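You operate a simulated robot arm through the tools that you are given. There is no shell and no other tool. Be economical: measure what you need, move in short steps, check, and stop when the job is done.

The job below is to be done with a simulated robot arm. You get a single attempt, and the scene is never put back.

JOB
Wash bearing K5 in the steel tub and leave the lid wide open.
Fine: shut the lid, press the tub's green button, wait for the green lamp; bearing into the white bench tray.

The check looks at the end state, three seconds after you hand in, the way a careful person would. Anything else that was tipped, shoved, dropped, spilled or broken makes it a failure. Lids that push on must go on centred and level and be pressed home; caps that screw on are set level and turned clockwise until they are tight.

ROBOT AND FRAMES
A 6-joint arm with a two-finger parallel gripper, fixed in place. Base frame: the origin is at the foot of the arm, x ahead of it, y to its left, z up. Readings come in m, degrees, newtons and seconds.
With the tool pointing down near the work surface it reaches from about 0.26 to 0.66 m from the base axis. Its first joint turns from -66.0 to 66.0 degrees. Payload 2.9 kg.
Tool frame: the origin (TCP) lies between the finger pads and is the grasp point; the fingertips stand 0.03 m ahead of it; z points along the fingers, y is the line along which they close. Largest opening 0.11 m; finger width 0.02, thickness 0.01; the body of the gripper, 0.048 by 0.112 m, starts 0.055 m behind the TCP.
Orientation is told as [roll, pitch, yaw] about the base's x, y, z axes, in that order, counted from this pose: with the fingers straight down and closing along the base's y, the tool's x points along the base's -x, its y along +y and its z along -z.

CONTROLS
- The arm moves only by the tool step_arm. Its argument "motion" is a list of rows, each a list of 7 numbers: the turn, a rotation vector about the base's x, y, z in degrees, then the shift along the base's x, y, z in m, then the opening in per cent of the stroke, from 0 (shut) to 100 (fully open). In form: [[wx, wy, wz, tx, ty, tz, hand], ...]. A call has 1 to 12 rows; each row shifts and turns the commanded pose from where the row before left it. Rows are played at 5 a second. More than 0.05 m and 8.6 degrees between two rows, or a gripper value outside its range, and nothing of the call is played. A pose out of reach is approached as far as the arm can. The call stops where the force on the tool passes 40 N (or 10 N more than at its start, if that is more) or the arm is blocked; 0.2 s more then pass. The fingers move at their own pace (about 0.108 m/s each) and stop on an object; they squeeze with about 36 N. The grip force told is the motor's: it shows also when the fingers shut on nothing. Time passes only in rows, and 0.2 s behind the last, so rows that do not move let the fingers close. It gives the time, the measured TCP pose, the force on the tool (base axes), the opening and the grip force at its end, in the units of the frame above (readings bear some noise).
- Cameras (640 x 400 px; columns grow to the right, rows downward): "scene" is fixed at [0.0924, 0.4447, 1.3941]; the picture's right is [-0.60, -0.80, 0.00], its down [-0.37, 0.28, -0.89] and it looks along [0.71, -0.53, -0.47] (base axes); focal length 214 px, centre (320, 200). "wrist" rides on the gripper at [-0.036, 0, -0.057] in the tool frame; the picture's right is [0.00, -1.00, 0.00], its down [0.97, 0.00, -0.24] and it looks along [0.24, 0.00, 0.97] (tool axes); focal length 218 px, centre (320, 200). There is no depth. A picture from a camera that has moved, and an enlarged one, comes with that camera's place and axes in the base frame and with its lens.
- get_image(camera): a new picture of that camera. No time passes.
- enlarge(camera, box): a new picture of the part [left, top, right, bottom] of that camera's present view, enlarged. No time passes.
- job_done(): hands the job in; it is judged then, once.

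Go step by step. Nothing tells you positions but the pictures and the camera data: compare them with the known pose of the tool, close in by small moves and look again before you grip or let go. The budget is 120 turns and 64 pictures, counting those below and the enlarged ones. Unless the task says otherwise, let go and move clear before handing in, and close with one line.

The tools are called after "Call:" as a command line: name --pt "numbers of a row" for each row, then --argument value for the rest, lists and objects as JSON in quotes. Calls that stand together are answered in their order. step_arm: Moves the arm, as the interface text tells. Its arguments: {"type":"object","properties":{"motion":{"type":"array"}},"required":["motion"]} The other tools are called the same way: get_image (camera) takes a picture; enlarge (camera, box) takes an enlarged picture of a part of a camera's view; job_done () hands the job in.

At the start:

```text
t: 0.0
tool_pos: [0.3373, 0.191, 1.283]
orientation: [0.0, 0.0, -0.1]
wrist_force: [0.0, -0.2, -0.6]
opening: 0.1101
grasp_force: 0.1
```

scene: 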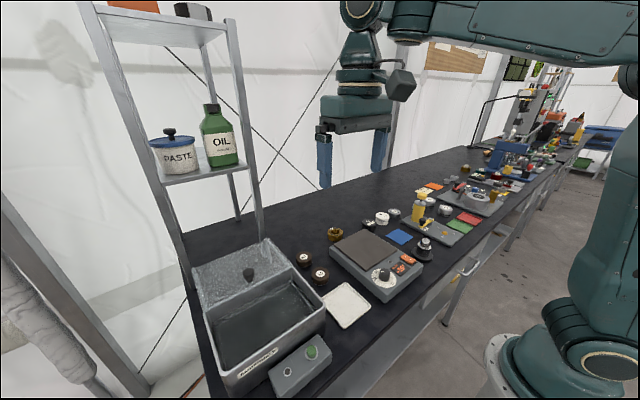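
wrist: 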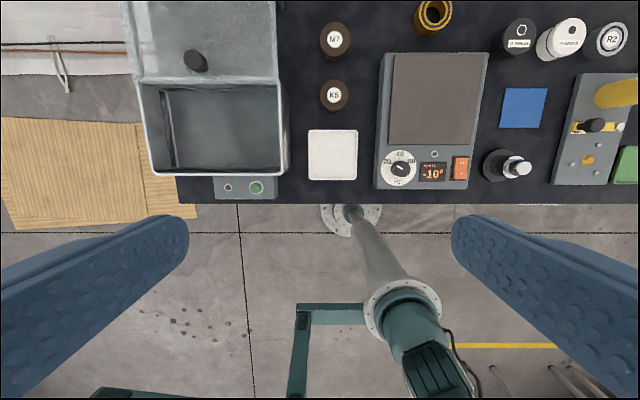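

The lid of the steel tub stands open at the left, and K5 and M7 are beside it with the white tray in front. I'll look closer before moving.

Call:
enlarge --camera "scene" --box '[170, 220, 390, 400]'

Call:
enlarge --camera "wrist" --box '[120, 0, 380, 210]'

```text
2.22 times, centred on (280, 310) of scene
camera zoom: at [0.0924, 0.4447, 1.3941], right [-0.6, -0.8, 0.0], down [-0.37, 0.28, -0.89], along [0.71, -0.53, -0.47], focal length 477 px, centre (409, -44)
```

zoom: 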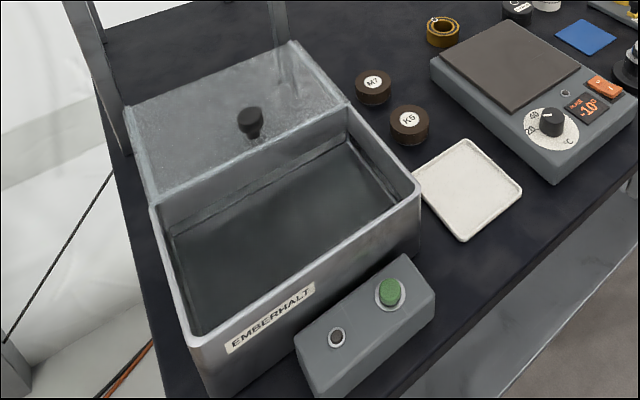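

```text
1.90 times, centred on (250, 105) of wrist
camera zoom: at [0.3731, 0.1909, 1.3392], right [0.0, -1.0, 0.0], down [-0.97, 0.0, 0.24], along [-0.24, 0.0, -0.97], focal length 416 px, centre (453, 381)
```

zoom: 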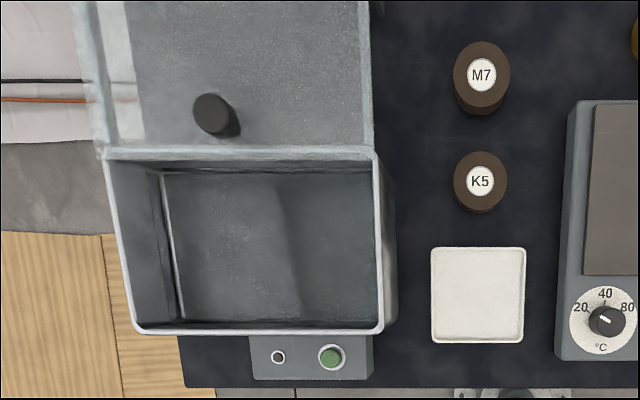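

The lid lies flat behind the tub as a sliding lid, with its knob at about (0.484, 0.361, 1.006). I put K5 at about (0.462, 0.166) with its top at 0.905, the green button at (0.296, 0.316, 0.924) and the tray centre at (0.356, 0.164). I'll move above K5 and look again.

Call:
step_arm --pt "0 0 0 0.025 -0.005 -0.045 75" --pt "0 0 0 0.025 -0.005 -0.045 75" --pt "0 0 0 0.025 -0.005 -0.045 75" --pt "0 0 0 0.025 -0.005 -0.045 75" --pt "0 0 0 0.025 -0.005 -0.04 75" --pt "0 0 0 0 0 0 75"

Call:
get_image --camera "wrist"

Call:
get_image --camera "scene"

```text
refused: row 1 steps farther than a row can; nothing moved
```

```text
59 pictures are left
camera wrist: at [0.3731, 0.1909, 1.3392], right [0.0, -1.0, 0.0], down [-0.97, 0.0, 0.24], along [-0.24, 0.0, -0.97], focal length 218 px, centre (320, 200)
```

wrist: 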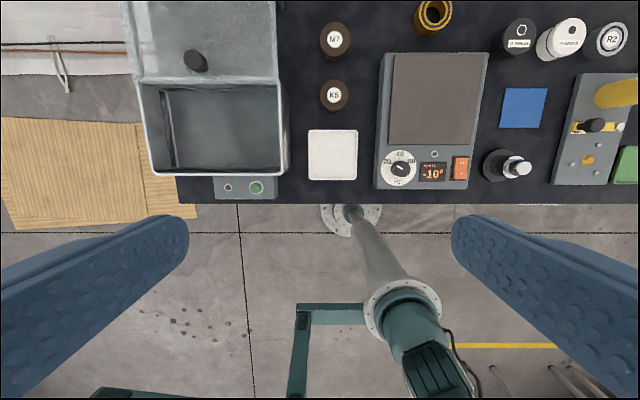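

```text
58 pictures are left
```

scene: 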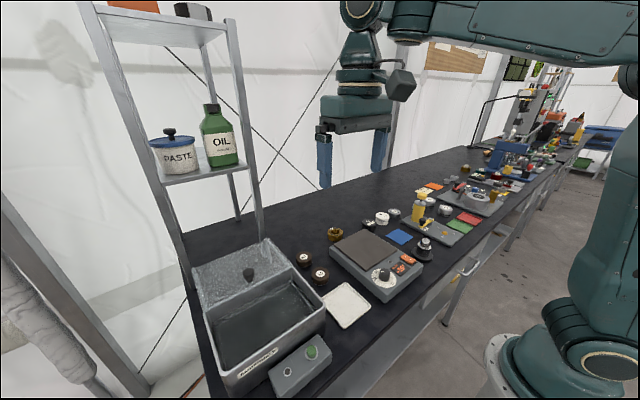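

The row was just over 0.05 m in norm, so nothing moved. I'll repeat it with smaller rows.

Call:
step_arm --pt "0 0 0 0.02 -0.004 -0.038 75" --pt "0 0 0 0.021 -0.004 -0.038 75" --pt "0 0 0 0.021 -0.004 -0.038 75" --pt "0 0 0 0.021 -0.004 -0.038 75" --pt "0 0 0 0.021 -0.004 -0.038 75" --pt "0 0 0 0.021 -0.005 -0.038 75" --pt "0 0 0 0 0 0 75"

Call:
get_image --camera "wrist"

```text
t: 1.6
tool_pos: [0.462, 0.1646, 1.0548]
orientation: [0.1, 0.1, -0.1]
wrist_force: [-0.2, -0.5, 0.8]
opening: 0.0825
grasp_force: 0.1
```

```text
57 pictures are left
camera wrist: at [0.4976, 0.166, 1.1118], right [0.0, -1.0, 0.0], down [-0.97, 0.0, 0.24], along [-0.24, 0.0, -0.97], focal length 218 px, centre (320, 200)
```

wrist: 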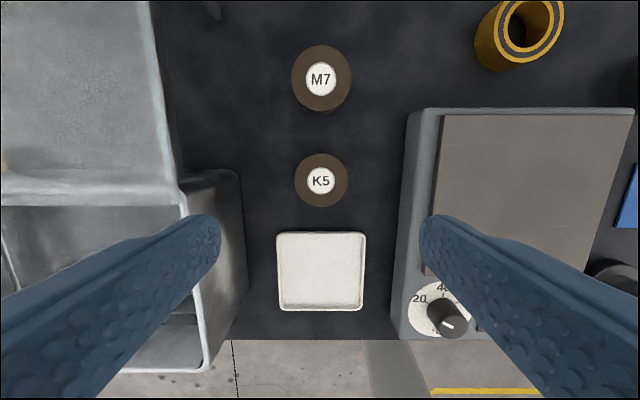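

K5 sits at (0.465, 0.165), nearly under the tool. I'll descend around it and close.

Call:
step_arm --pt "0 0 0 0.003 0.0005 -0.04 75" --pt "0 0 0 0 0 -0.04 75" --pt "0 0 0 0 0 -0.035 75" --pt "0 0 0 0 0 -0.025 75" --pt "0 0 0 0 0 0 75" --pt "0 0 0 0 0 0 30" --pt "0 0 0 0 0 0 30" --pt "0 0 0 0 0 0 30"

Call:
get_image --camera "wrist"

```text
t: 3.4
tool_pos: [0.4653, 0.1669, 0.9161]
orientation: [0.0, 0.0, 0.0]
wrist_force: [-0.5, -0.3, 1.5]
opening: 0.0506
grasp_force: 36.1
```

```text
56 pictures are left
camera wrist: at [0.5013, 0.166, 0.9719], right [0.0, -1.0, 0.0], down [-0.97, 0.0, 0.24], along [-0.24, 0.0, -0.97], focal length 218 px, centre (320, 200)
```

wrist: 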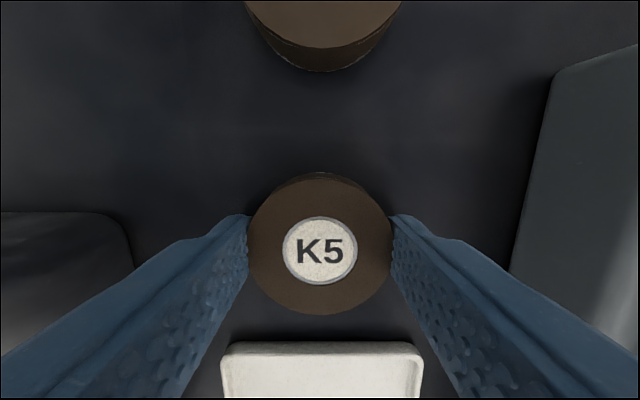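

K5 is held at an opening of 0.0506. I'll lift it and carry it over the middle of the tub opening.

Call:
step_arm --pt "0 0 0 0 0 0.04 30" --pt "0 0 0 0 0 0.045 30" --pt "0 0 0 0 0 0.045 30" --pt "0 0 0 0 0 0.045 30" --pt "0 0 0 -0.014 0.039 0 30" --pt "0 0 0 -0.014 0.039 0 30" --pt "0 0 0 -0.014 0.039 0 30" --pt "0 0 0 -0.014 0.039 0 30" --pt "0 0 0 -0.014 0.039 0 30" --pt "0 0 0 0 0 0 30"

Call:
get_image --camera "wrist"

Call:
enlarge --camera "scene" --box '[170, 190, 390, 400]'

```text
t: 5.6
tool_pos: [0.394, 0.3629, 1.0896]
orientation: [0.0, 0.0, 0.0]
wrist_force: [-0.2, -0.6, -2.2]
opening: 0.0509
grasp_force: 36.0
```

```text
55 pictures are left
camera wrist: at [0.4304, 0.363, 1.146], right [0.0, -1.0, 0.0], down [-0.97, 0.0, 0.24], along [-0.24, 0.0, -0.97], focal length 218 px, centre (320, 200)
```

wrist: 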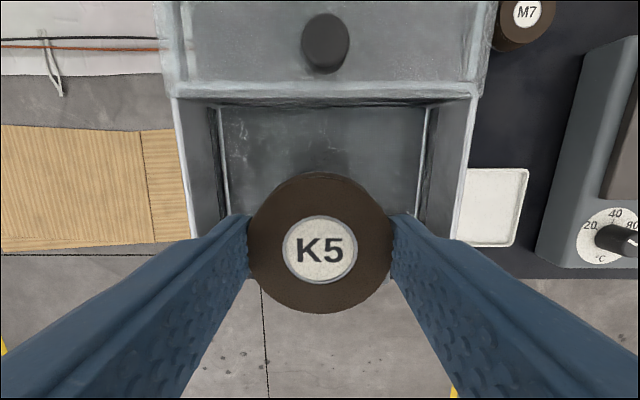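

```text
1.90 times, centred on (280, 295) of scene
camera zoom: at [0.0924, 0.4447, 1.3941], right [-0.6, -0.8, 0.0], down [-0.37, 0.28, -0.89], along [0.71, -0.53, -0.47], focal length 408 px, centre (396, 19)
```

zoom: 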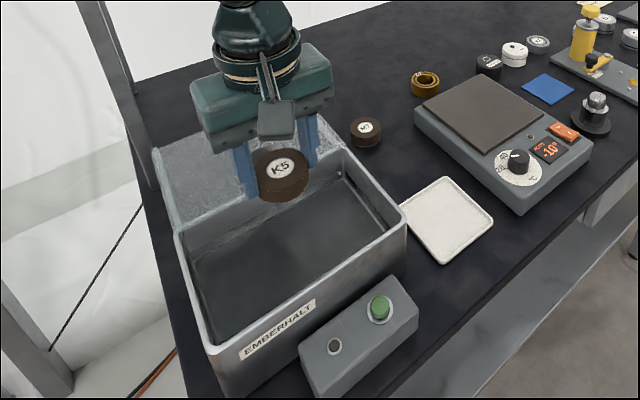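

K5 is centred over the opening, and the lid's front edge is at x≈0.467, so there is clearance. I'll lower in stages.

Call:
step_arm --pt "0 0 0 0 0 -0.04 30" --pt "0 0 0 0 0 -0.04 30" --pt "0 0 0 0 0 -0.04 30" --pt "0 0 0 0 0 -0.03 30" --pt "0 0 0 0 0 0 30"

Call:
get_image --camera "wrist"

```text
t: 6.8
tool_pos: [0.3961, 0.3626, 0.9408]
orientation: [0.1, -0.3, 0.0]
wrist_force: [-1.9, -5.0, 24.7]
opening: 0.0511
grasp_force: 35.5
```

```text
53 pictures are left
camera wrist: at [0.4317, 0.3618, 0.998], right [0.0, -1.0, 0.0], down [-0.97, 0.0, 0.24], along [-0.24, 0.0, -0.97], focal length 218 px, centre (320, 200)
```

wrist: 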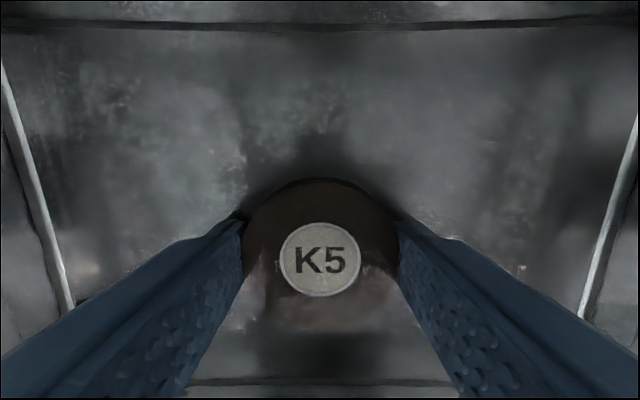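

The tub floor was met at TCP z≈0.941, so K5 rests on the bottom. I'll ease the pressure, release and rise.

Call:
step_arm --pt "0 0 0 0 0 0.001 30" --pt "0 0 0 0 0 0 70" --pt "0 0 0 0 0 0 70" --pt "0 0 0 0 0 0 70"

Call:
get_image --camera "wrist"

```text
t: 7.8
tool_pos: [0.3938, 0.3588, 0.9396]
orientation: [0.0, 0.2, -0.1]
wrist_force: [-4.9, -1.3, 11.2]
opening: 0.0764
grasp_force: 0.2
```

```text
52 pictures are left
camera wrist: at [0.4309, 0.3603, 0.9965], right [0.0, -1.0, 0.0], down [-0.97, 0.0, 0.24], along [-0.24, 0.0, -0.97], focal length 218 px, centre (320, 200)
```

wrist: 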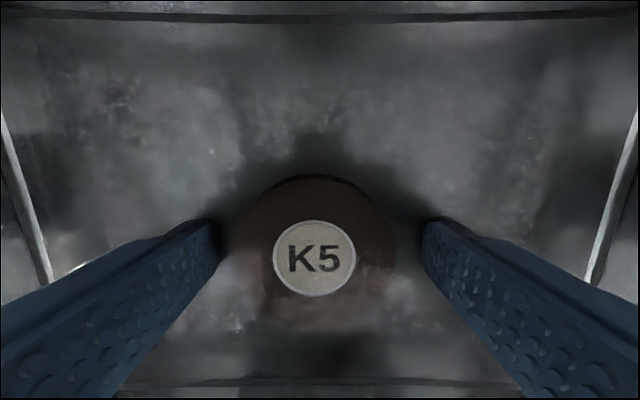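

K5 is free and upright. I'll rise clear, then close the fingers part way and approach the lid knob.

Call:
step_arm --pt "0 0 0 0 0 0.03 70" --pt "0 0 0 0 0 0.04 70" --pt "0 0 0 0 0 0.04 70" --pt "0 0 0 0 0 0.04 70" --pt "0 0 0 0.02 0 0.03 70" --pt "0 0 0 0.02 0 0 70" --pt "0 0 0 0 0 0 70"

Call:
get_image --camera "wrist"

Call:
enlarge --camera "scene" --box '[170, 190, 390, 400]'

```text
t: 9.4
tool_pos: [0.4348, 0.3614, 1.1195]
orientation: [0.0, 0.0, 0.0]
wrist_force: [0.4, -0.1, -0.1]
opening: 0.0769
grasp_force: 0.0
```

```text
51 pictures are left
camera wrist: at [0.471, 0.3613, 1.1768], right [0.0, -1.0, 0.0], down [-0.97, 0.0, 0.24], along [-0.24, 0.0, -0.97], focal length 218 px, centre (320, 200)
```

wrist: 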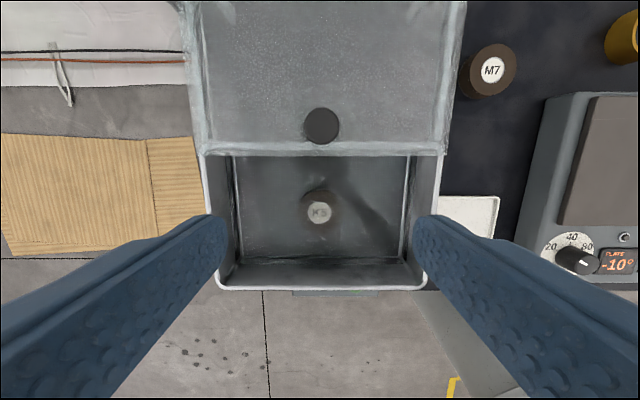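

```text
1.90 times, centred on (280, 295) of scene
camera zoom: at [0.0924, 0.4447, 1.3941], right [-0.6, -0.8, 0.0], down [-0.37, 0.28, -0.89], along [0.71, -0.53, -0.47], focal length 408 px, centre (396, 19)
```

zoom: 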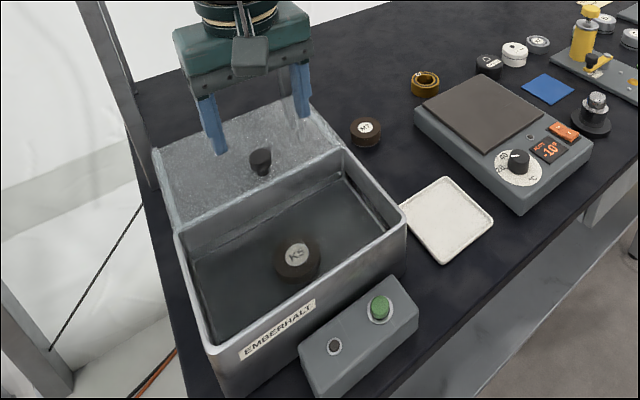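

K5 lies immersed on the tub floor. The knob is at (0.485, 0.361) with its top near 1.006, so I'll lower round it and grip.

Call:
step_arm --pt "0 0 0 0.025 0 0 60" --pt "0 0 0 0.025 -0.0005 -0.02 60" --pt "0 0 0 0 0 -0.04 60" --pt "0 0 0 0 0 -0.03 60" --pt "0 0 0 0 0 -0.01 60" --pt "0 0 0 0 0 0 60"

Call:
get_image --camera "wrist"

Call:
enlarge --camera "scene" --box '[170, 190, 390, 400]'

```text
t: 10.8
tool_pos: [0.4861, 0.3608, 1.0193]
orientation: [0.0, 0.0, 0.0]
wrist_force: [-0.5, 0.2, -0.3]
opening: 0.066
grasp_force: 0.0
```

```text
49 pictures are left
camera wrist: at [0.5211, 0.361, 1.0768], right [0.0, -1.0, 0.0], down [-0.97, 0.0, 0.24], along [-0.24, 0.0, -0.97], focal length 218 px, centre (320, 200)
```

wrist: 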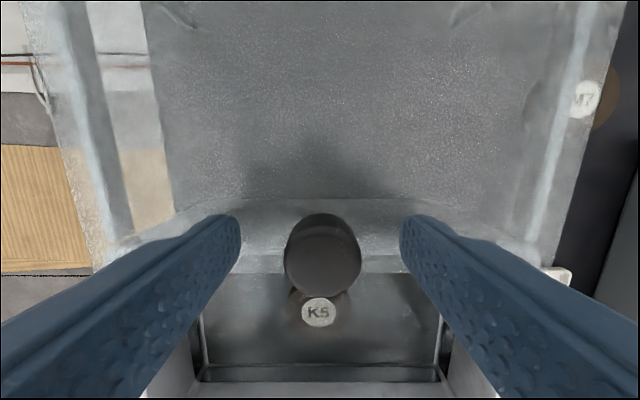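

```text
1.90 times, centred on (280, 295) of scene
camera zoom: at [0.0924, 0.4447, 1.3941], right [-0.6, -0.8, 0.0], down [-0.37, 0.28, -0.89], along [0.71, -0.53, -0.47], focal length 408 px, centre (396, 19)
```

zoom: 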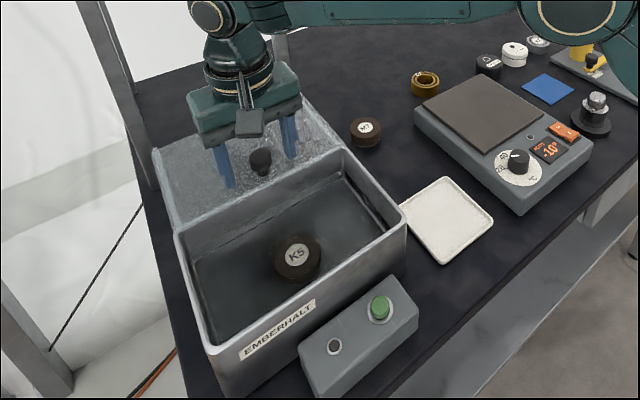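

The knob lies between the fingers. I'll grip it and try a first short slide toward the arm.

Call:
step_arm --pt "0 0 0 -0.003 0 -0.002 60" --pt "0 0 0 0 0 0 10" --pt "0 0 0 0 0 0 10" --pt "0 0 0 0 0 0 10" --pt "0 0 0 -0.01 0 0 10" --pt "0 0 0 -0.01 0 0 10" --pt "0 0 0 0 0 0 10"

Call:
enlarge --camera "scene" --box '[170, 190, 390, 400]'

```text
t: 12.4
tool_pos: [0.4631, 0.36, 1.0185]
orientation: [0.0, 0.1, -0.1]
wrist_force: [0.6, -7.1, -4.9]
opening: 0.0256
grasp_force: 45.6
```

```text
1.90 times, centred on (280, 295) of scene
camera zoom: at [0.0925, 0.4446, 1.3942], right [-0.6, -0.8, 0.0], down [-0.37, 0.28, -0.89], along [0.71, -0.53, -0.47], focal length 408 px, centre (396, 19)
```

zoom: 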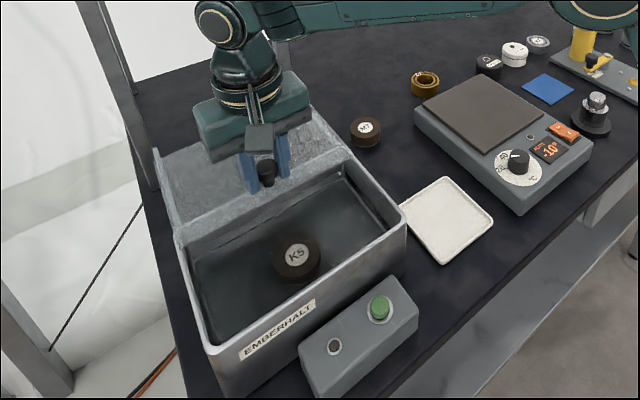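

The lid slides with the knob. I'll keep sliding it forward toward the front rim.

Call:
step_arm --pt "0 0 0 -0.02 0 0 10" --pt "0 0 0 -0.02 0 0 10" --pt "0 0 0 -0.02 0 0 10" --pt "0 0 0 -0.02 0 0 10" --pt "0 0 0 -0.015 0 0 10" --pt "0 0 0 0 0 0 10"

Call:
enlarge --camera "scene" --box '[170, 190, 390, 400]'

```text
t: 13.8
tool_pos: [0.368, 0.3609, 1.0194]
orientation: [0.0, 0.0, -0.1]
wrist_force: [-0.4, -12.2, -9.7]
opening: 0.0257
grasp_force: 44.8
```

```text
1.90 times, centred on (280, 295) of scene
camera zoom: at [0.0925, 0.4445, 1.3942], right [-0.6, -0.8, 0.0], down [-0.37, 0.28, -0.88], along [0.71, -0.53, -0.47], focal length 408 px, centre (396, 19)
```

zoom: 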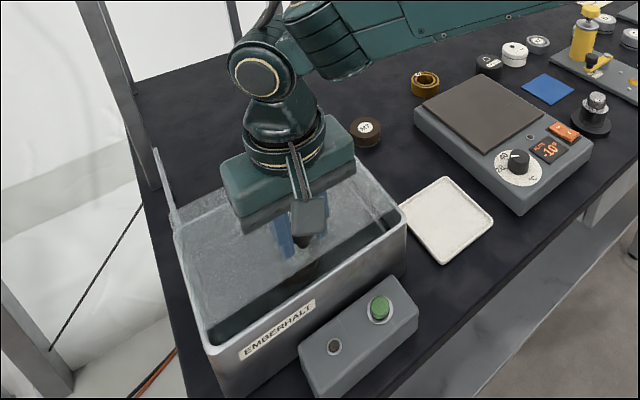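

About 2 cm is left before the front rim. I'll go on in small steps, easing the side load a little.

Call:
step_arm --pt "0 0 0 -0.005 -0.001 -0.001 10" --pt "0 0 0 -0.005 0 0 10" --pt "0 0 0 -0.004 0 0 10" --pt "0 0 0 -0.003 0 0 10" --pt "0 0 0 -0.003 0 0 10" --pt "0 0 0 0 0 0 10"

Call:
enlarge --camera "scene" --box '[170, 190, 390, 400]'

```text
t: 15.2
tool_pos: [0.3477, 0.359, 1.0188]
orientation: [0.1, -0.1, 0.0]
wrist_force: [1.9, -3.1, 7.0]
opening: 0.026
grasp_force: 44.5
```

```text
1.90 times, centred on (280, 295) of scene
camera zoom: at [0.0924, 0.4445, 1.3942], right [-0.6, -0.8, 0.0], down [-0.37, 0.28, -0.89], along [0.71, -0.53, -0.47], focal length 408 px, centre (396, 19)
```

zoom: 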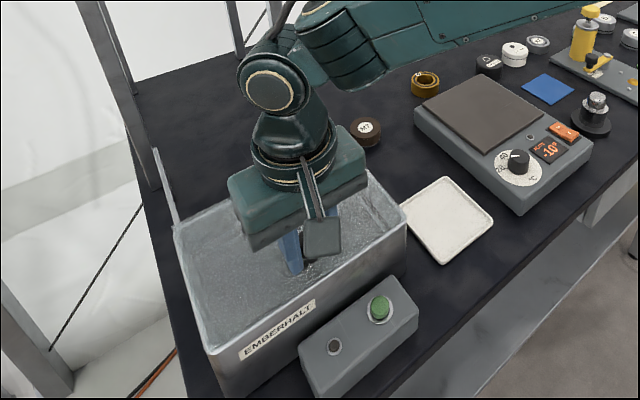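

The lid looks nearly shut. I'll push a little further until the stop is felt.

Call:
step_arm --pt "0 0 0 -0.003 0 0 10" --pt "0 0 0 -0.003 0 0 10" --pt "0 0 0 -0.003 0 0 10" --pt "0 0 0 0 0 0 10"

```text
t: 16.2
tool_pos: [0.3407, 0.3599, 1.018]
orientation: [0.2, -0.3, -0.1]
wrist_force: [30.4, 1.2, 1.5]
opening: 0.0258
grasp_force: 44.9
```

The stop is met with 30 N at x≈0.341, so the lid is shut. I'll let go of the knob, rise and inspect.

Call:
step_arm --pt "0 0 0 0.001 0 0 10" --pt "0 0 0 0 0 0 50" --pt "0 0 0 0 0 0 50" --pt "0 0 0 0 0 0.04 50" --pt "0 0 0 0 0 0.04 50" --pt "0 0 0 0 0 0.03 50" --pt "0 0 0 0 0 0 0"

Call:
get_image --camera "wrist"

Call:
enlarge --camera "scene" --box '[170, 190, 390, 400]'

```text
t: 17.8
tool_pos: [0.3391, 0.3588, 1.1284]
orientation: [0.1, 0.0, 0.0]
wrist_force: [-0.8, 0.3, 0.7]
opening: 0.0
grasp_force: 28.9
```

```text
44 pictures are left
camera wrist: at [0.3748, 0.3595, 1.1849], right [0.0, -1.0, 0.0], down [-0.97, 0.0, 0.24], along [-0.24, 0.0, -0.97], focal length 218 px, centre (320, 200)
```

wrist: 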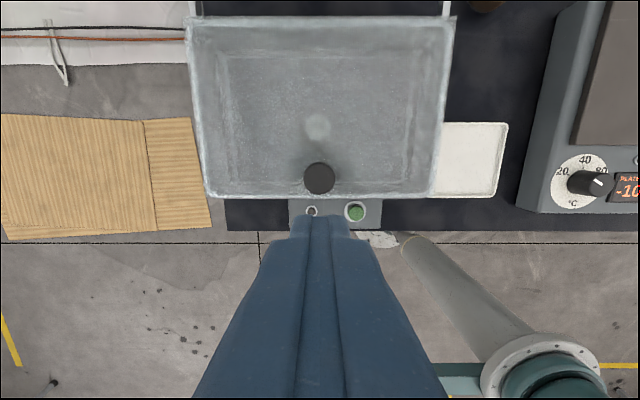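

```text
1.90 times, centred on (280, 295) of scene
camera zoom: at [0.0924, 0.4447, 1.3941], right [-0.6, -0.8, 0.0], down [-0.37, 0.28, -0.89], along [0.71, -0.53, -0.47], focal length 408 px, centre (396, 19)
```

zoom: 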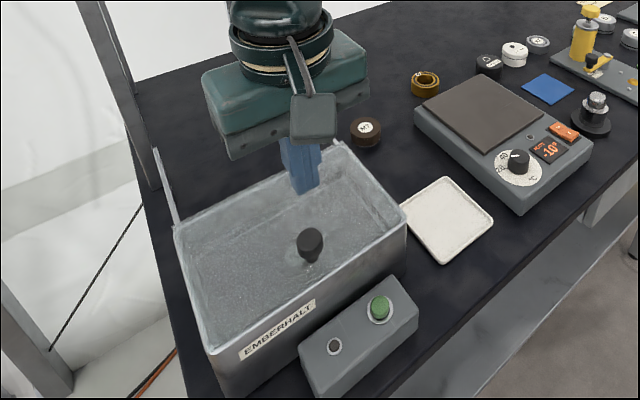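

The lid is shut with an even rim. The button is at (0.2955, 0.315, 0.924), so I'll tilt the closed fingers back by 15° to keep the gripper clear of the knob and hover over it.

Call:
step_arm --pt "0 -7.5 0 -0.023 -0.022 0 0" --pt "0 -7.5 0 -0.023 -0.022 0 0" --pt "0 0 0 0 0 -0.04 0" --pt "0 0 0 0 0 -0.04 0" --pt "0 0 0 0 0 -0.04 0" --pt "0 0 0 0 0 -0.04 0" --pt "0 0 0 0 0 0 0"

Call:
enlarge --camera "scene" --box '[210, 270, 370, 400]'

Call:
get_image --camera "wrist"

```text
t: 19.4
tool_pos: [0.2937, 0.3157, 0.9684]
orientation: [0.1, -15.0, 0.0]
wrist_force: [0.0, -0.1, 0.1]
opening: 0.0
grasp_force: 35.7
```

```text
3.08 times, centred on (290, 335) of scene
camera zoom: at [0.0924, 0.4447, 1.3941], right [-0.6, -0.8, 0.0], down [-0.37, 0.28, -0.89], along [0.71, -0.53, -0.47], focal length 660 px, centre (412, -215)
```

zoom: 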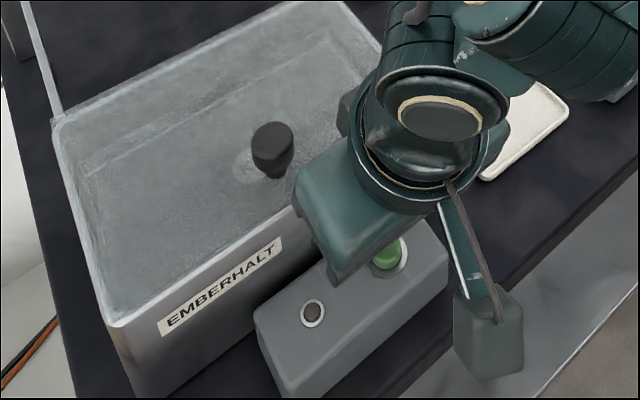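

```text
41 pictures are left
camera wrist: at [0.3131, 0.3161, 1.0322], right [0.0, -1.0, 0.0], down [-1.0, 0.0, -0.02], along [0.02, 0.0, -1.0], focal length 218 px, centre (320, 200)
```

wrist: 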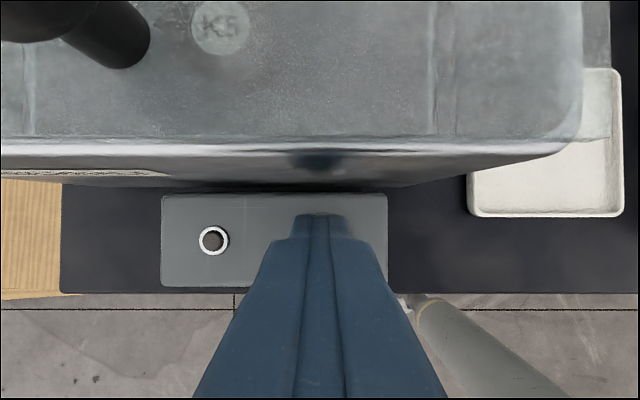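

The lamp row confirms the button's x≈0.294, so the fingertips are over it. I'll press down in small steps.

Call:
step_arm --pt "0 0 0 0 0 -0.005 0" --pt "0 0 0 0 0 -0.004 0" --pt "0 0 0 0 0 -0.003 0" --pt "0 0 0 0 0 -0.003 0" --pt "0 0 0 0 0 -0.002 0" --pt "0 0 0 0 0 0 0"

Call:
enlarge --camera "scene" --box '[210, 270, 370, 400]'

```text
t: 20.8
tool_pos: [0.2934, 0.316, 0.9515]
orientation: [0.1, -15.2, -0.1]
wrist_force: [-7.1, -3.7, 31.5]
opening: 0.0
grasp_force: 36.3
```

```text
3.08 times, centred on (290, 335) of scene
camera zoom: at [0.0919, 0.4443, 1.3943], right [-0.6, -0.8, 0.0], down [-0.37, 0.28, -0.89], along [0.71, -0.53, -0.47], focal length 660 px, centre (412, -215)
```

zoom: 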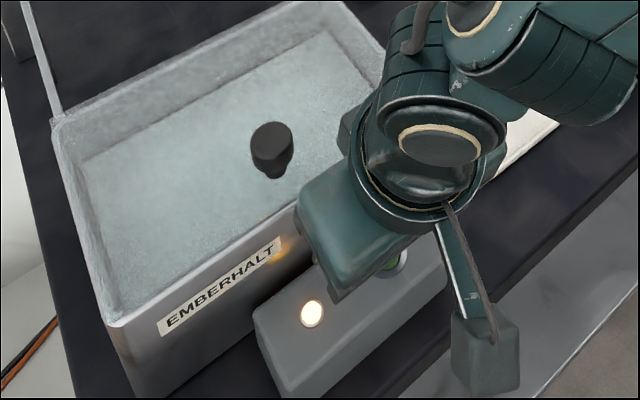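

The lamp lit amber-white and the tub is running. I'll lift off the button and wait for green.

Call:
step_arm --pt "0 0 0 0 0 0.02 0" --pt "0 0 0 0 0 0.04 0" --pt "0 0 0 0 0 0.04 0" --pt "0 0 0 0 0 0.04 0" --pt "0 0 0 0 0 0.03 50" --pt "0 7.5 0 0.023 0.022 0 50" --pt "0 7.5 0 0.023 0.022 0 50" --pt "0 0 0 0 0 0 50" --pt "0 0 0 0 0 0 50" --pt "0 0 0 0 0 0 50" --pt "0 0 0 0 0 0 50" --pt "0 0 0 0 0 0 50"

Call:
enlarge --camera "scene" --box '[210, 270, 370, 400]'

```text
t: 23.4
tool_pos: [0.3384, 0.3593, 1.1208]
orientation: [0.1, 0.0, 0.1]
wrist_force: [-0.3, 0.4, -0.4]
opening: 0.0551
grasp_force: 0.0
```

```text
3.08 times, centred on (290, 335) of scene
camera zoom: at [0.0924, 0.4447, 1.3941], right [-0.6, -0.8, 0.0], down [-0.37, 0.28, -0.89], along [0.71, -0.53, -0.47], focal length 660 px, centre (412, -215)
```

zoom: 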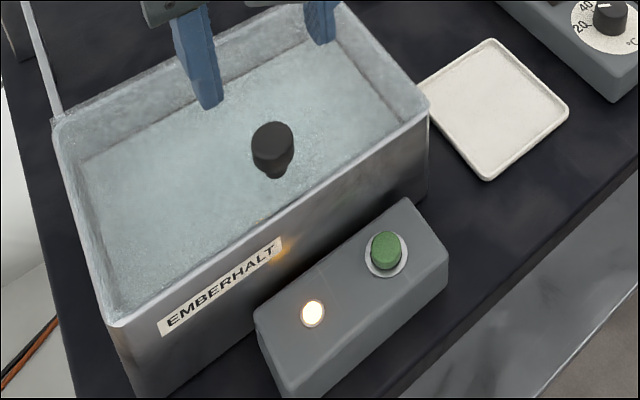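

The lamp is still amber and the bath is agitated. I'll wait.

Call:
step_arm --pt "0 0 0 0 0 0 50" --pt "0 0 0 0 0 0 50" --pt "0 0 0 0 0 0 50" --pt "0 0 0 0 0 0 50" --pt "0 0 0 0 0 0 50" --pt "0 0 0 0 0 0 50" --pt "0 0 0 0 0 0 50" --pt "0 0 0 0 0 0 50" --pt "0 0 0 0 0 0 50" --pt "0 0 0 0 0 0 50" --pt "0 0 0 0 0 0 50" --pt "0 0 0 0 0 0 50"

Call:
step_arm --pt "0 0 0 0 0 0 50" --pt "0 0 0 0 0 0 50" --pt "0 0 0 0 0 0 50" --pt "0 0 0 0 0 0 50" --pt "0 0 0 0 0 0 50" --pt "0 0 0 0 0 0 50" --pt "0 0 0 0 0 0 50" --pt "0 0 0 0 0 0 50" --pt "0 0 0 0 0 0 50" --pt "0 0 0 0 0 0 50" --pt "0 0 0 0 0 0 50" --pt "0 0 0 0 0 0 50"

Call:
enlarge --camera "scene" --box '[210, 270, 370, 400]'

```text
t: 26.0
tool_pos: [0.3394, 0.3596, 1.1194]
orientation: [0.1, 0.0, 0.0]
wrist_force: [0.2, -0.2, 0.0]
opening: 0.0549
grasp_force: 0.0
```

```text
t: 28.6
tool_pos: [0.3389, 0.3594, 1.1207]
orientation: [0.0, 0.0, 0.0]
wrist_force: [-0.1, 0.0, 0.5]
opening: 0.055
grasp_force: 0.0
```

```text
3.08 times, centred on (290, 335) of scene
camera zoom: at [0.0924, 0.4447, 1.3941], right [-0.6, -0.8, 0.0], down [-0.37, 0.28, -0.89], along [0.71, -0.53, -0.47], focal length 660 px, centre (412, -215)
```

zoom: 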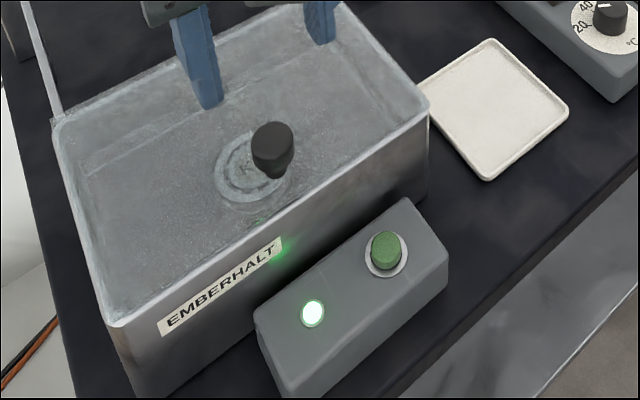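

The lamp is green. I'll go down on the knob, now at about (0.345, 0.360), grip it and slide the lid back.

Call:
step_arm --pt "0 0 0 0.005 0.001 -0.04 50" --pt "0 0 0 0 0 -0.04 50" --pt "0 0 0 0 0 -0.023 50" --pt "0 0 0 0 0 0 50" --pt "0 0 0 0 0 0 10" --pt "0 0 0 0 0 0 10" --pt "0 0 0 0 0 0 10" --pt "0 0 0 0.01 0 0 10" --pt "0 0 0 0.015 0 0 10" --pt "0 0 0 0.015 0 0 10" --pt "0 0 0 0 0 0 10"

Call:
enlarge --camera "scene" --box '[170, 190, 390, 400]'

```text
t: 31.0
tool_pos: [0.3846, 0.3592, 1.0177]
orientation: [-0.1, 0.2, -0.1]
wrist_force: [0.7, -12.0, -12.5]
opening: 0.0258
grasp_force: 45.1
```

```text
1.90 times, centred on (280, 295) of scene
camera zoom: at [0.0926, 0.4445, 1.3942], right [-0.6, -0.8, 0.0], down [-0.37, 0.28, -0.88], along [0.71, -0.53, -0.47], focal length 408 px, centre (396, 19)
```

zoom: 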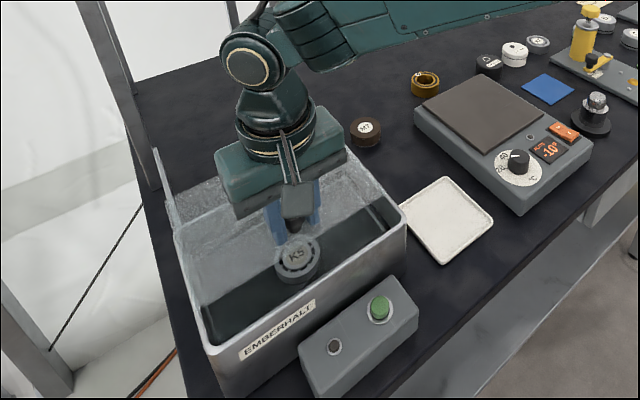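

K5 now shows clean grey. I'll keep sliding the lid back to its stop, near x≈0.486.

Call:
step_arm --pt "0 0 0 0.02 -0.0005 -0.001 10" --pt "0 0 0 0.02 0 0 10" --pt "0 0 0 0.02 0 0 10" --pt "0 0 0 0.02 0 0 10" --pt "0 0 0 0.013 0 0 10" --pt "0 0 0 0.003 0 0 10" --pt "0 0 0 0.003 0 0 10" --pt "0 0 0 0.003 0 0 10" --pt "0 0 0 0 0 0 10"

```text
t: 33.0
tool_pos: [0.4845, 0.3594, 1.0172]
orientation: [-0.1, 0.3, 0.2]
wrist_force: [-30.7, -7.0, 3.2]
opening: 0.0259
grasp_force: 45.0
```

The rear stop is met with 30 N at x≈0.4845, so the lid is fully open. I'll ease off, release, rise and move back over K5.

Call:
step_arm --pt "0 0 0 -0.002 0 0 10" --pt "0 0 0 0 0 0 50" --pt "0 0 0 0 0 0 50" --pt "0 0 0 0 0 0.04 50" --pt "0 0 0 0 0 0.04 50" --pt "0 0 0 -0.025 0 0.02 70" --pt "0 0 0 -0.03 0 0 70" --pt "0 0 0 0 0 0 70"

Call:
get_image --camera "wrist"

Call:
enlarge --camera "scene" --box '[170, 190, 390, 400]'

```text
t: 34.8
tool_pos: [0.4291, 0.3603, 1.1173]
orientation: [0.1, -0.1, -0.1]
wrist_force: [0.7, -0.2, -0.2]
opening: 0.0769
grasp_force: 0.1
```

```text
36 pictures are left
camera wrist: at [0.4649, 0.3606, 1.1737], right [0.0, -1.0, 0.0], down [-0.97, 0.0, 0.24], along [-0.24, 0.0, -0.97], focal length 218 px, centre (320, 200)
```

wrist: 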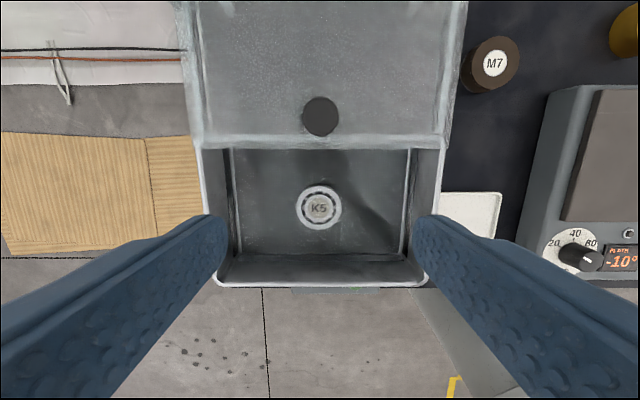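

```text
1.90 times, centred on (280, 295) of scene
camera zoom: at [0.0924, 0.4447, 1.3941], right [-0.6, -0.8, 0.0], down [-0.37, 0.28, -0.89], along [0.71, -0.53, -0.47], focal length 408 px, centre (396, 19)
```

zoom: 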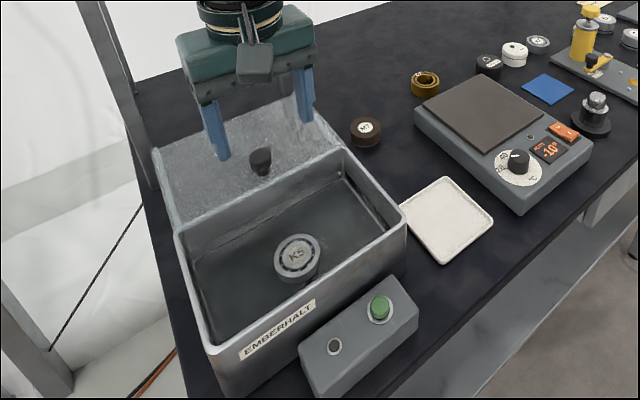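

The lid is back where it was and K5 lies clean at (0.394, 0.361). I'll descend and grip it.

Call:
step_arm --pt "0 0 0 -0.0345 0.0 0 70" --pt "0 0 0 0 0 -0.045 70" --pt "0 0 0 0 0 -0.045 70" --pt "0 0 0 0 0 -0.045 70" --pt "0 0 0 0 0 -0.03 70" --pt "0 0 0 0 0 -0.009 70" --pt "0 0 0 0 0 0 70"

Call:
get_image --camera "wrist"

```text
t: 36.4
tool_pos: [0.3956, 0.3594, 0.9431]
orientation: [0.1, 0.0, 0.0]
wrist_force: [-0.9, 0.6, -0.1]
opening: 0.0772
grasp_force: 0.1
```

```text
34 pictures are left
camera wrist: at [0.4307, 0.3598, 0.9992], right [0.0, -1.0, 0.0], down [-0.97, 0.0, 0.24], along [-0.24, 0.0, -0.97], focal length 218 px, centre (320, 200)
```

wrist: 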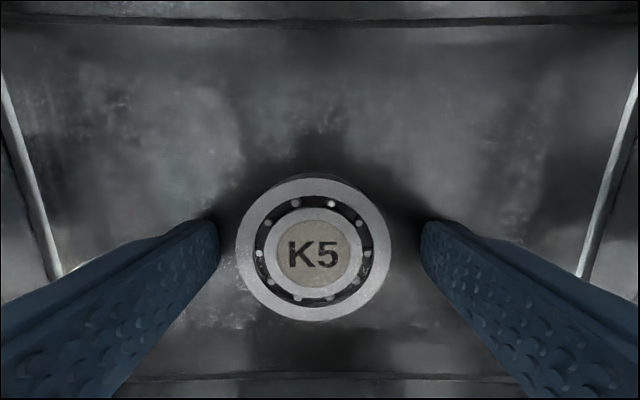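

K5 is well between the fingers. I'll grip and lift it over the tub, letting it drain a moment.

Call:
step_arm --pt "0 0 0 0 0.001 0 30" --pt "0 0 0 0 0 0 30" --pt "0 0 0 0 0 0 30" --pt "0 0 0 0 0 0.03 30" --pt "0 0 0 0 0 0.04 30" --pt "0 0 0 0 0 0.04 30" --pt "0 0 0 0 0 0.04 30" --pt "0 0 0 0 0 0 30" --pt "0 0 0 0 0 0 30" --pt "0 0 0 0 0 0 30" --pt "0 0 0 0 0 0 30"

Call:
get_image --camera "wrist"

```text
t: 38.8
tool_pos: [0.3949, 0.3627, 1.0928]
orientation: [0.0, 0.0, 0.0]
wrist_force: [0.9, -0.3, -2.8]
opening: 0.0512
grasp_force: 36.3
```

```text
33 pictures are left
camera wrist: at [0.43, 0.3624, 1.1499], right [0.0, -1.0, 0.0], down [-0.97, 0.0, 0.24], along [-0.24, 0.0, -0.97], focal length 218 px, centre (320, 200)
```

wrist: 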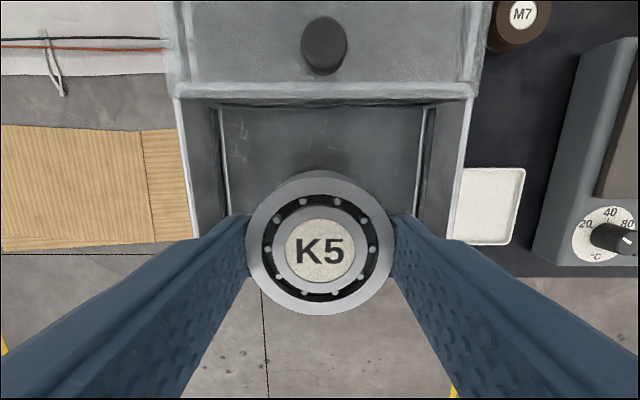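

K5 is held level. I'll carry it over the tray centre at (0.357, 0.165) and check.

Call:
step_arm --pt "0 0 0 -0.0075 -0.0395 0 30" --pt "0 0 0 -0.0075 -0.0395 0 30" --pt "0 0 0 -0.0075 -0.0395 0 30" --pt "0 0 0 -0.0075 -0.0395 0 30" --pt "0 0 0 -0.008 -0.0395 0 30" --pt "0 0 0 0 0 -0.04 30" --pt "0 0 0 0 0 -0.04 30" --pt "0 0 0 0 0 -0.04 30" --pt "0 0 0 0 0 -0.02 30" --pt "0 0 0 0 0 0 30"

Call:
get_image --camera "wrist"

Call:
enlarge --camera "scene" --box '[240, 230, 440, 380]'

```text
t: 41.0
tool_pos: [0.3578, 0.1633, 0.9525]
orientation: [0.1, 0.0, -0.1]
wrist_force: [0.2, -0.8, -1.7]
opening: 0.0509
grasp_force: 35.9
```

```text
32 pictures are left
camera wrist: at [0.3932, 0.1639, 1.0094], right [0.0, -1.0, 0.0], down [-0.97, 0.0, 0.24], along [-0.24, 0.0, -0.97], focal length 218 px, centre (320, 200)
```

wrist: 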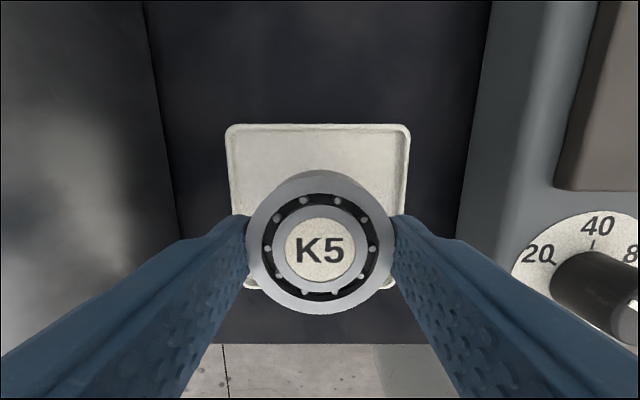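

```text
2.67 times, centred on (340, 305) of scene
camera zoom: at [0.0924, 0.4447, 1.3941], right [-0.6, -0.8, 0.0], down [-0.37, 0.28, -0.89], along [0.71, -0.53, -0.47], focal length 572 px, centre (267, -80)
```

zoom: 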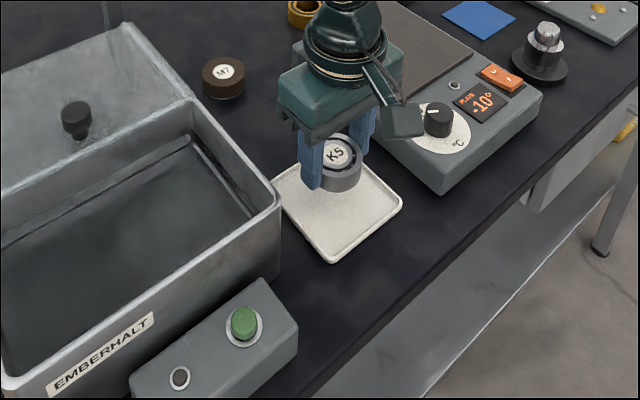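

K5 hangs within the tray. I'll lower until it touches.

Call:
step_arm --pt "0 0 0 -0.003 0.001 -0.015 30" --pt "0 0 0 0 0 -0.01 30" --pt "0 0 0 0 0 -0.003 30" --pt "0 0 0 0 0 0 30"

```text
t: 42.0
tool_pos: [0.3533, 0.1642, 0.9245]
orientation: [0.0, 0.0, -0.1]
wrist_force: [0.2, 0.0, -1.8]
opening: 0.051
grasp_force: 35.6
```

Call:
step_arm --pt "0 0 0 0 0 -0.0015 30" --pt "0 0 0 0 0 0 30"

Call:
enlarge --camera "scene" --box '[290, 260, 390, 340]'

```text
t: 42.6
tool_pos: [0.3545, 0.1649, 0.9232]
orientation: [0.1, 0.0, -0.1]
wrist_force: [0.2, 0.8, -1.2]
opening: 0.0511
grasp_force: 35.9
```

```text
5.00 times, centred on (340, 300) of scene
camera zoom: at [0.0924, 0.4447, 1.3941], right [-0.6, -0.8, 0.0], down [-0.37, 0.28, -0.89], along [0.71, -0.53, -0.47], focal length 1072 px, centre (220, -300)
```

zoom: 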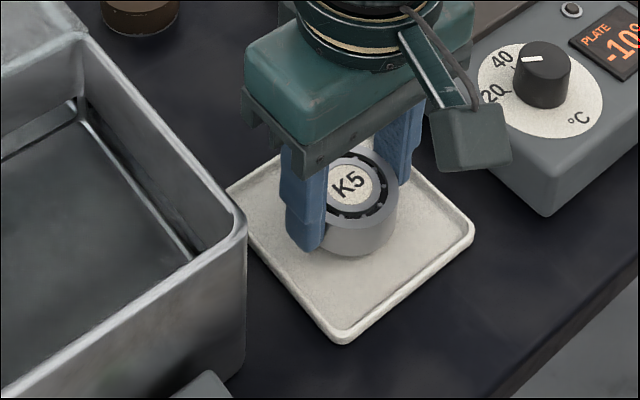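

K5 is almost down, with no contact force yet. I'll go on by 1 mm steps.

Call:
step_arm --pt "0 0 0 0 0 -0.001 30" --pt "0 0 0 0 0 -0.001 30" --pt "0 0 0 0 0 0 30"

Call:
step_arm --pt "0 0 0 0 0 -0.001 30" --pt "0 0 0 0 0 0 30"

```text
t: 43.4
tool_pos: [0.3544, 0.1652, 0.9205]
orientation: [0.1, 0.0, 0.1]
wrist_force: [-0.7, -0.1, -1.6]
opening: 0.0508
grasp_force: 36.0
```

```text
t: 44.0
tool_pos: [0.3535, 0.165, 0.92]
orientation: [0.0, 0.1, 0.0]
wrist_force: [-0.1, -0.2, -1.9]
opening: 0.0509
grasp_force: 35.8
```

Call:
step_arm --pt "0 0 0 0 0 -0.001 30" --pt "0 0 0 0 0 0 30"

Call:
step_arm --pt "0 0 0 0 0 -0.001 30" --pt "0 0 0 0 0 0 30"

```text
t: 44.6
tool_pos: [0.3538, 0.1644, 0.9197]
orientation: [0.0, 0.0, 0.0]
wrist_force: [0.5, -0.1, -1.3]
opening: 0.051
grasp_force: 35.8
```

```text
t: 45.2
tool_pos: [0.3552, 0.1643, 0.9175]
orientation: [0.0, 0.0, 0.0]
wrist_force: [0.3, 0.3, -1.0]
opening: 0.0509
grasp_force: 35.7
```

Still free; the bearing's bottom should touch within a few mm. I'll continue carefully.

Call:
step_arm --pt "0 0 0 0 0 -0.001 30" --pt "0 0 0 0 0 0 30"

Call:
step_arm --pt "0 0 0 0 0 -0.001 30" --pt "0 0 0 0 0 0 30"

Call:
enlarge --camera "scene" --box '[290, 260, 390, 340]'

```text
t: 45.8
tool_pos: [0.353, 0.1644, 0.9165]
orientation: [0.0, 0.0, 0.0]
wrist_force: [0.8, -0.2, -1.3]
opening: 0.0508
grasp_force: 36.2
```

```text
t: 46.4
tool_pos: [0.3541, 0.1654, 0.9164]
orientation: [0.1, -0.1, 0.1]
wrist_force: [-6.2, -1.4, 19.5]
opening: 0.0511
grasp_force: 35.8
```

```text
5.00 times, centred on (340, 300) of scene
camera zoom: at [0.0921, 0.4446, 1.3942], right [-0.6, -0.8, 0.0], down [-0.37, 0.28, -0.89], along [0.71, -0.53, -0.47], focal length 1072 px, centre (220, -300)
```

zoom: 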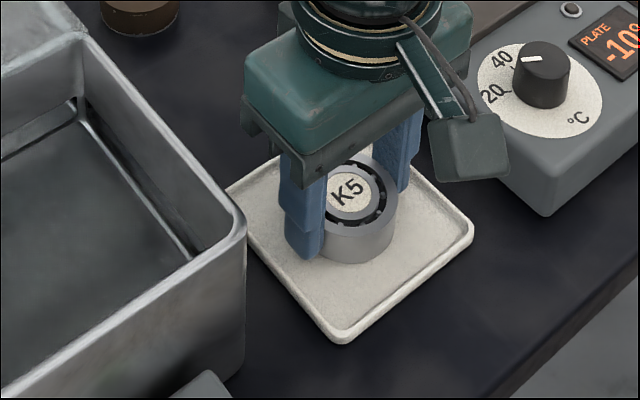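

K5 touches the tray floor. I'll ease up slightly, open only a little to stay inside the tray rim, and rise.

Call:
step_arm --pt "0 0 0 0 0 0.0008 30" --pt "0 0 0 0 0 0 57" --pt "0 0 0 0 0 0 57" --pt "0 0 0 0 0 0.02 57" --pt "0 0 0 0 0 0.04 57" --pt "0 0 0 0 0 0.045 57" --pt "0 0 0 0 0 0.045 57" --pt "0 0 0 0 0 0.045 57" --pt "0 0 0 0 0 0 57"

Call:
get_image --camera "wrist"

Call:
enlarge --camera "scene" --box '[170, 190, 390, 400]'

```text
t: 48.4
tool_pos: [0.3528, 0.1647, 1.1116]
orientation: [0.0, 0.1, 0.0]
wrist_force: [-0.3, -1.5, 0.1]
opening: 0.0628
grasp_force: 0.2
```

```text
28 pictures are left
camera wrist: at [0.3888, 0.1649, 1.1681], right [0.0, -1.0, 0.0], down [-0.97, 0.0, 0.24], along [-0.24, 0.0, -0.97], focal length 218 px, centre (320, 200)
```

wrist: 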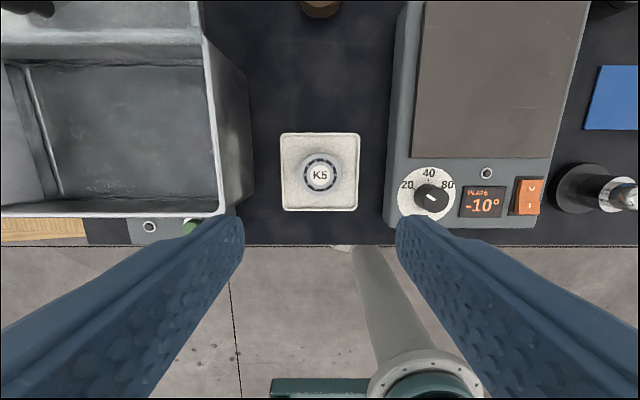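

```text
1.90 times, centred on (280, 295) of scene
camera zoom: at [0.0924, 0.4447, 1.3941], right [-0.6, -0.8, 0.0], down [-0.37, 0.28, -0.89], along [0.71, -0.53, -0.47], focal length 408 px, centre (396, 19)
```

zoom: 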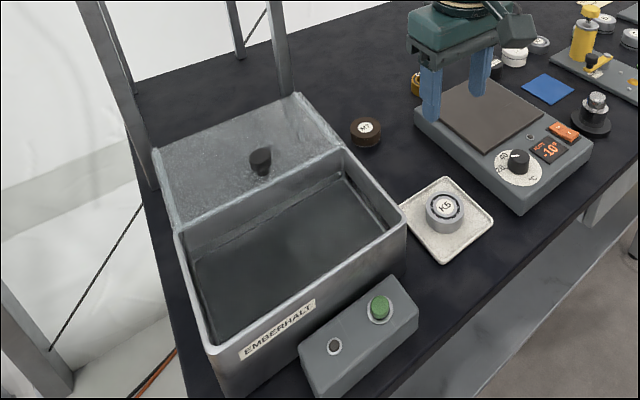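

K5 lies clean and flat in the middle of the white tray, the lid is at its rear stop and nothing else has moved. The arm is clear, so I'm handing in.

Call:
job_done

```text
The job is handed in.
```

K5 was washed until the green lamp came on and now sits in the white bench tray; the tub lid is slid fully open and the arm is clear.
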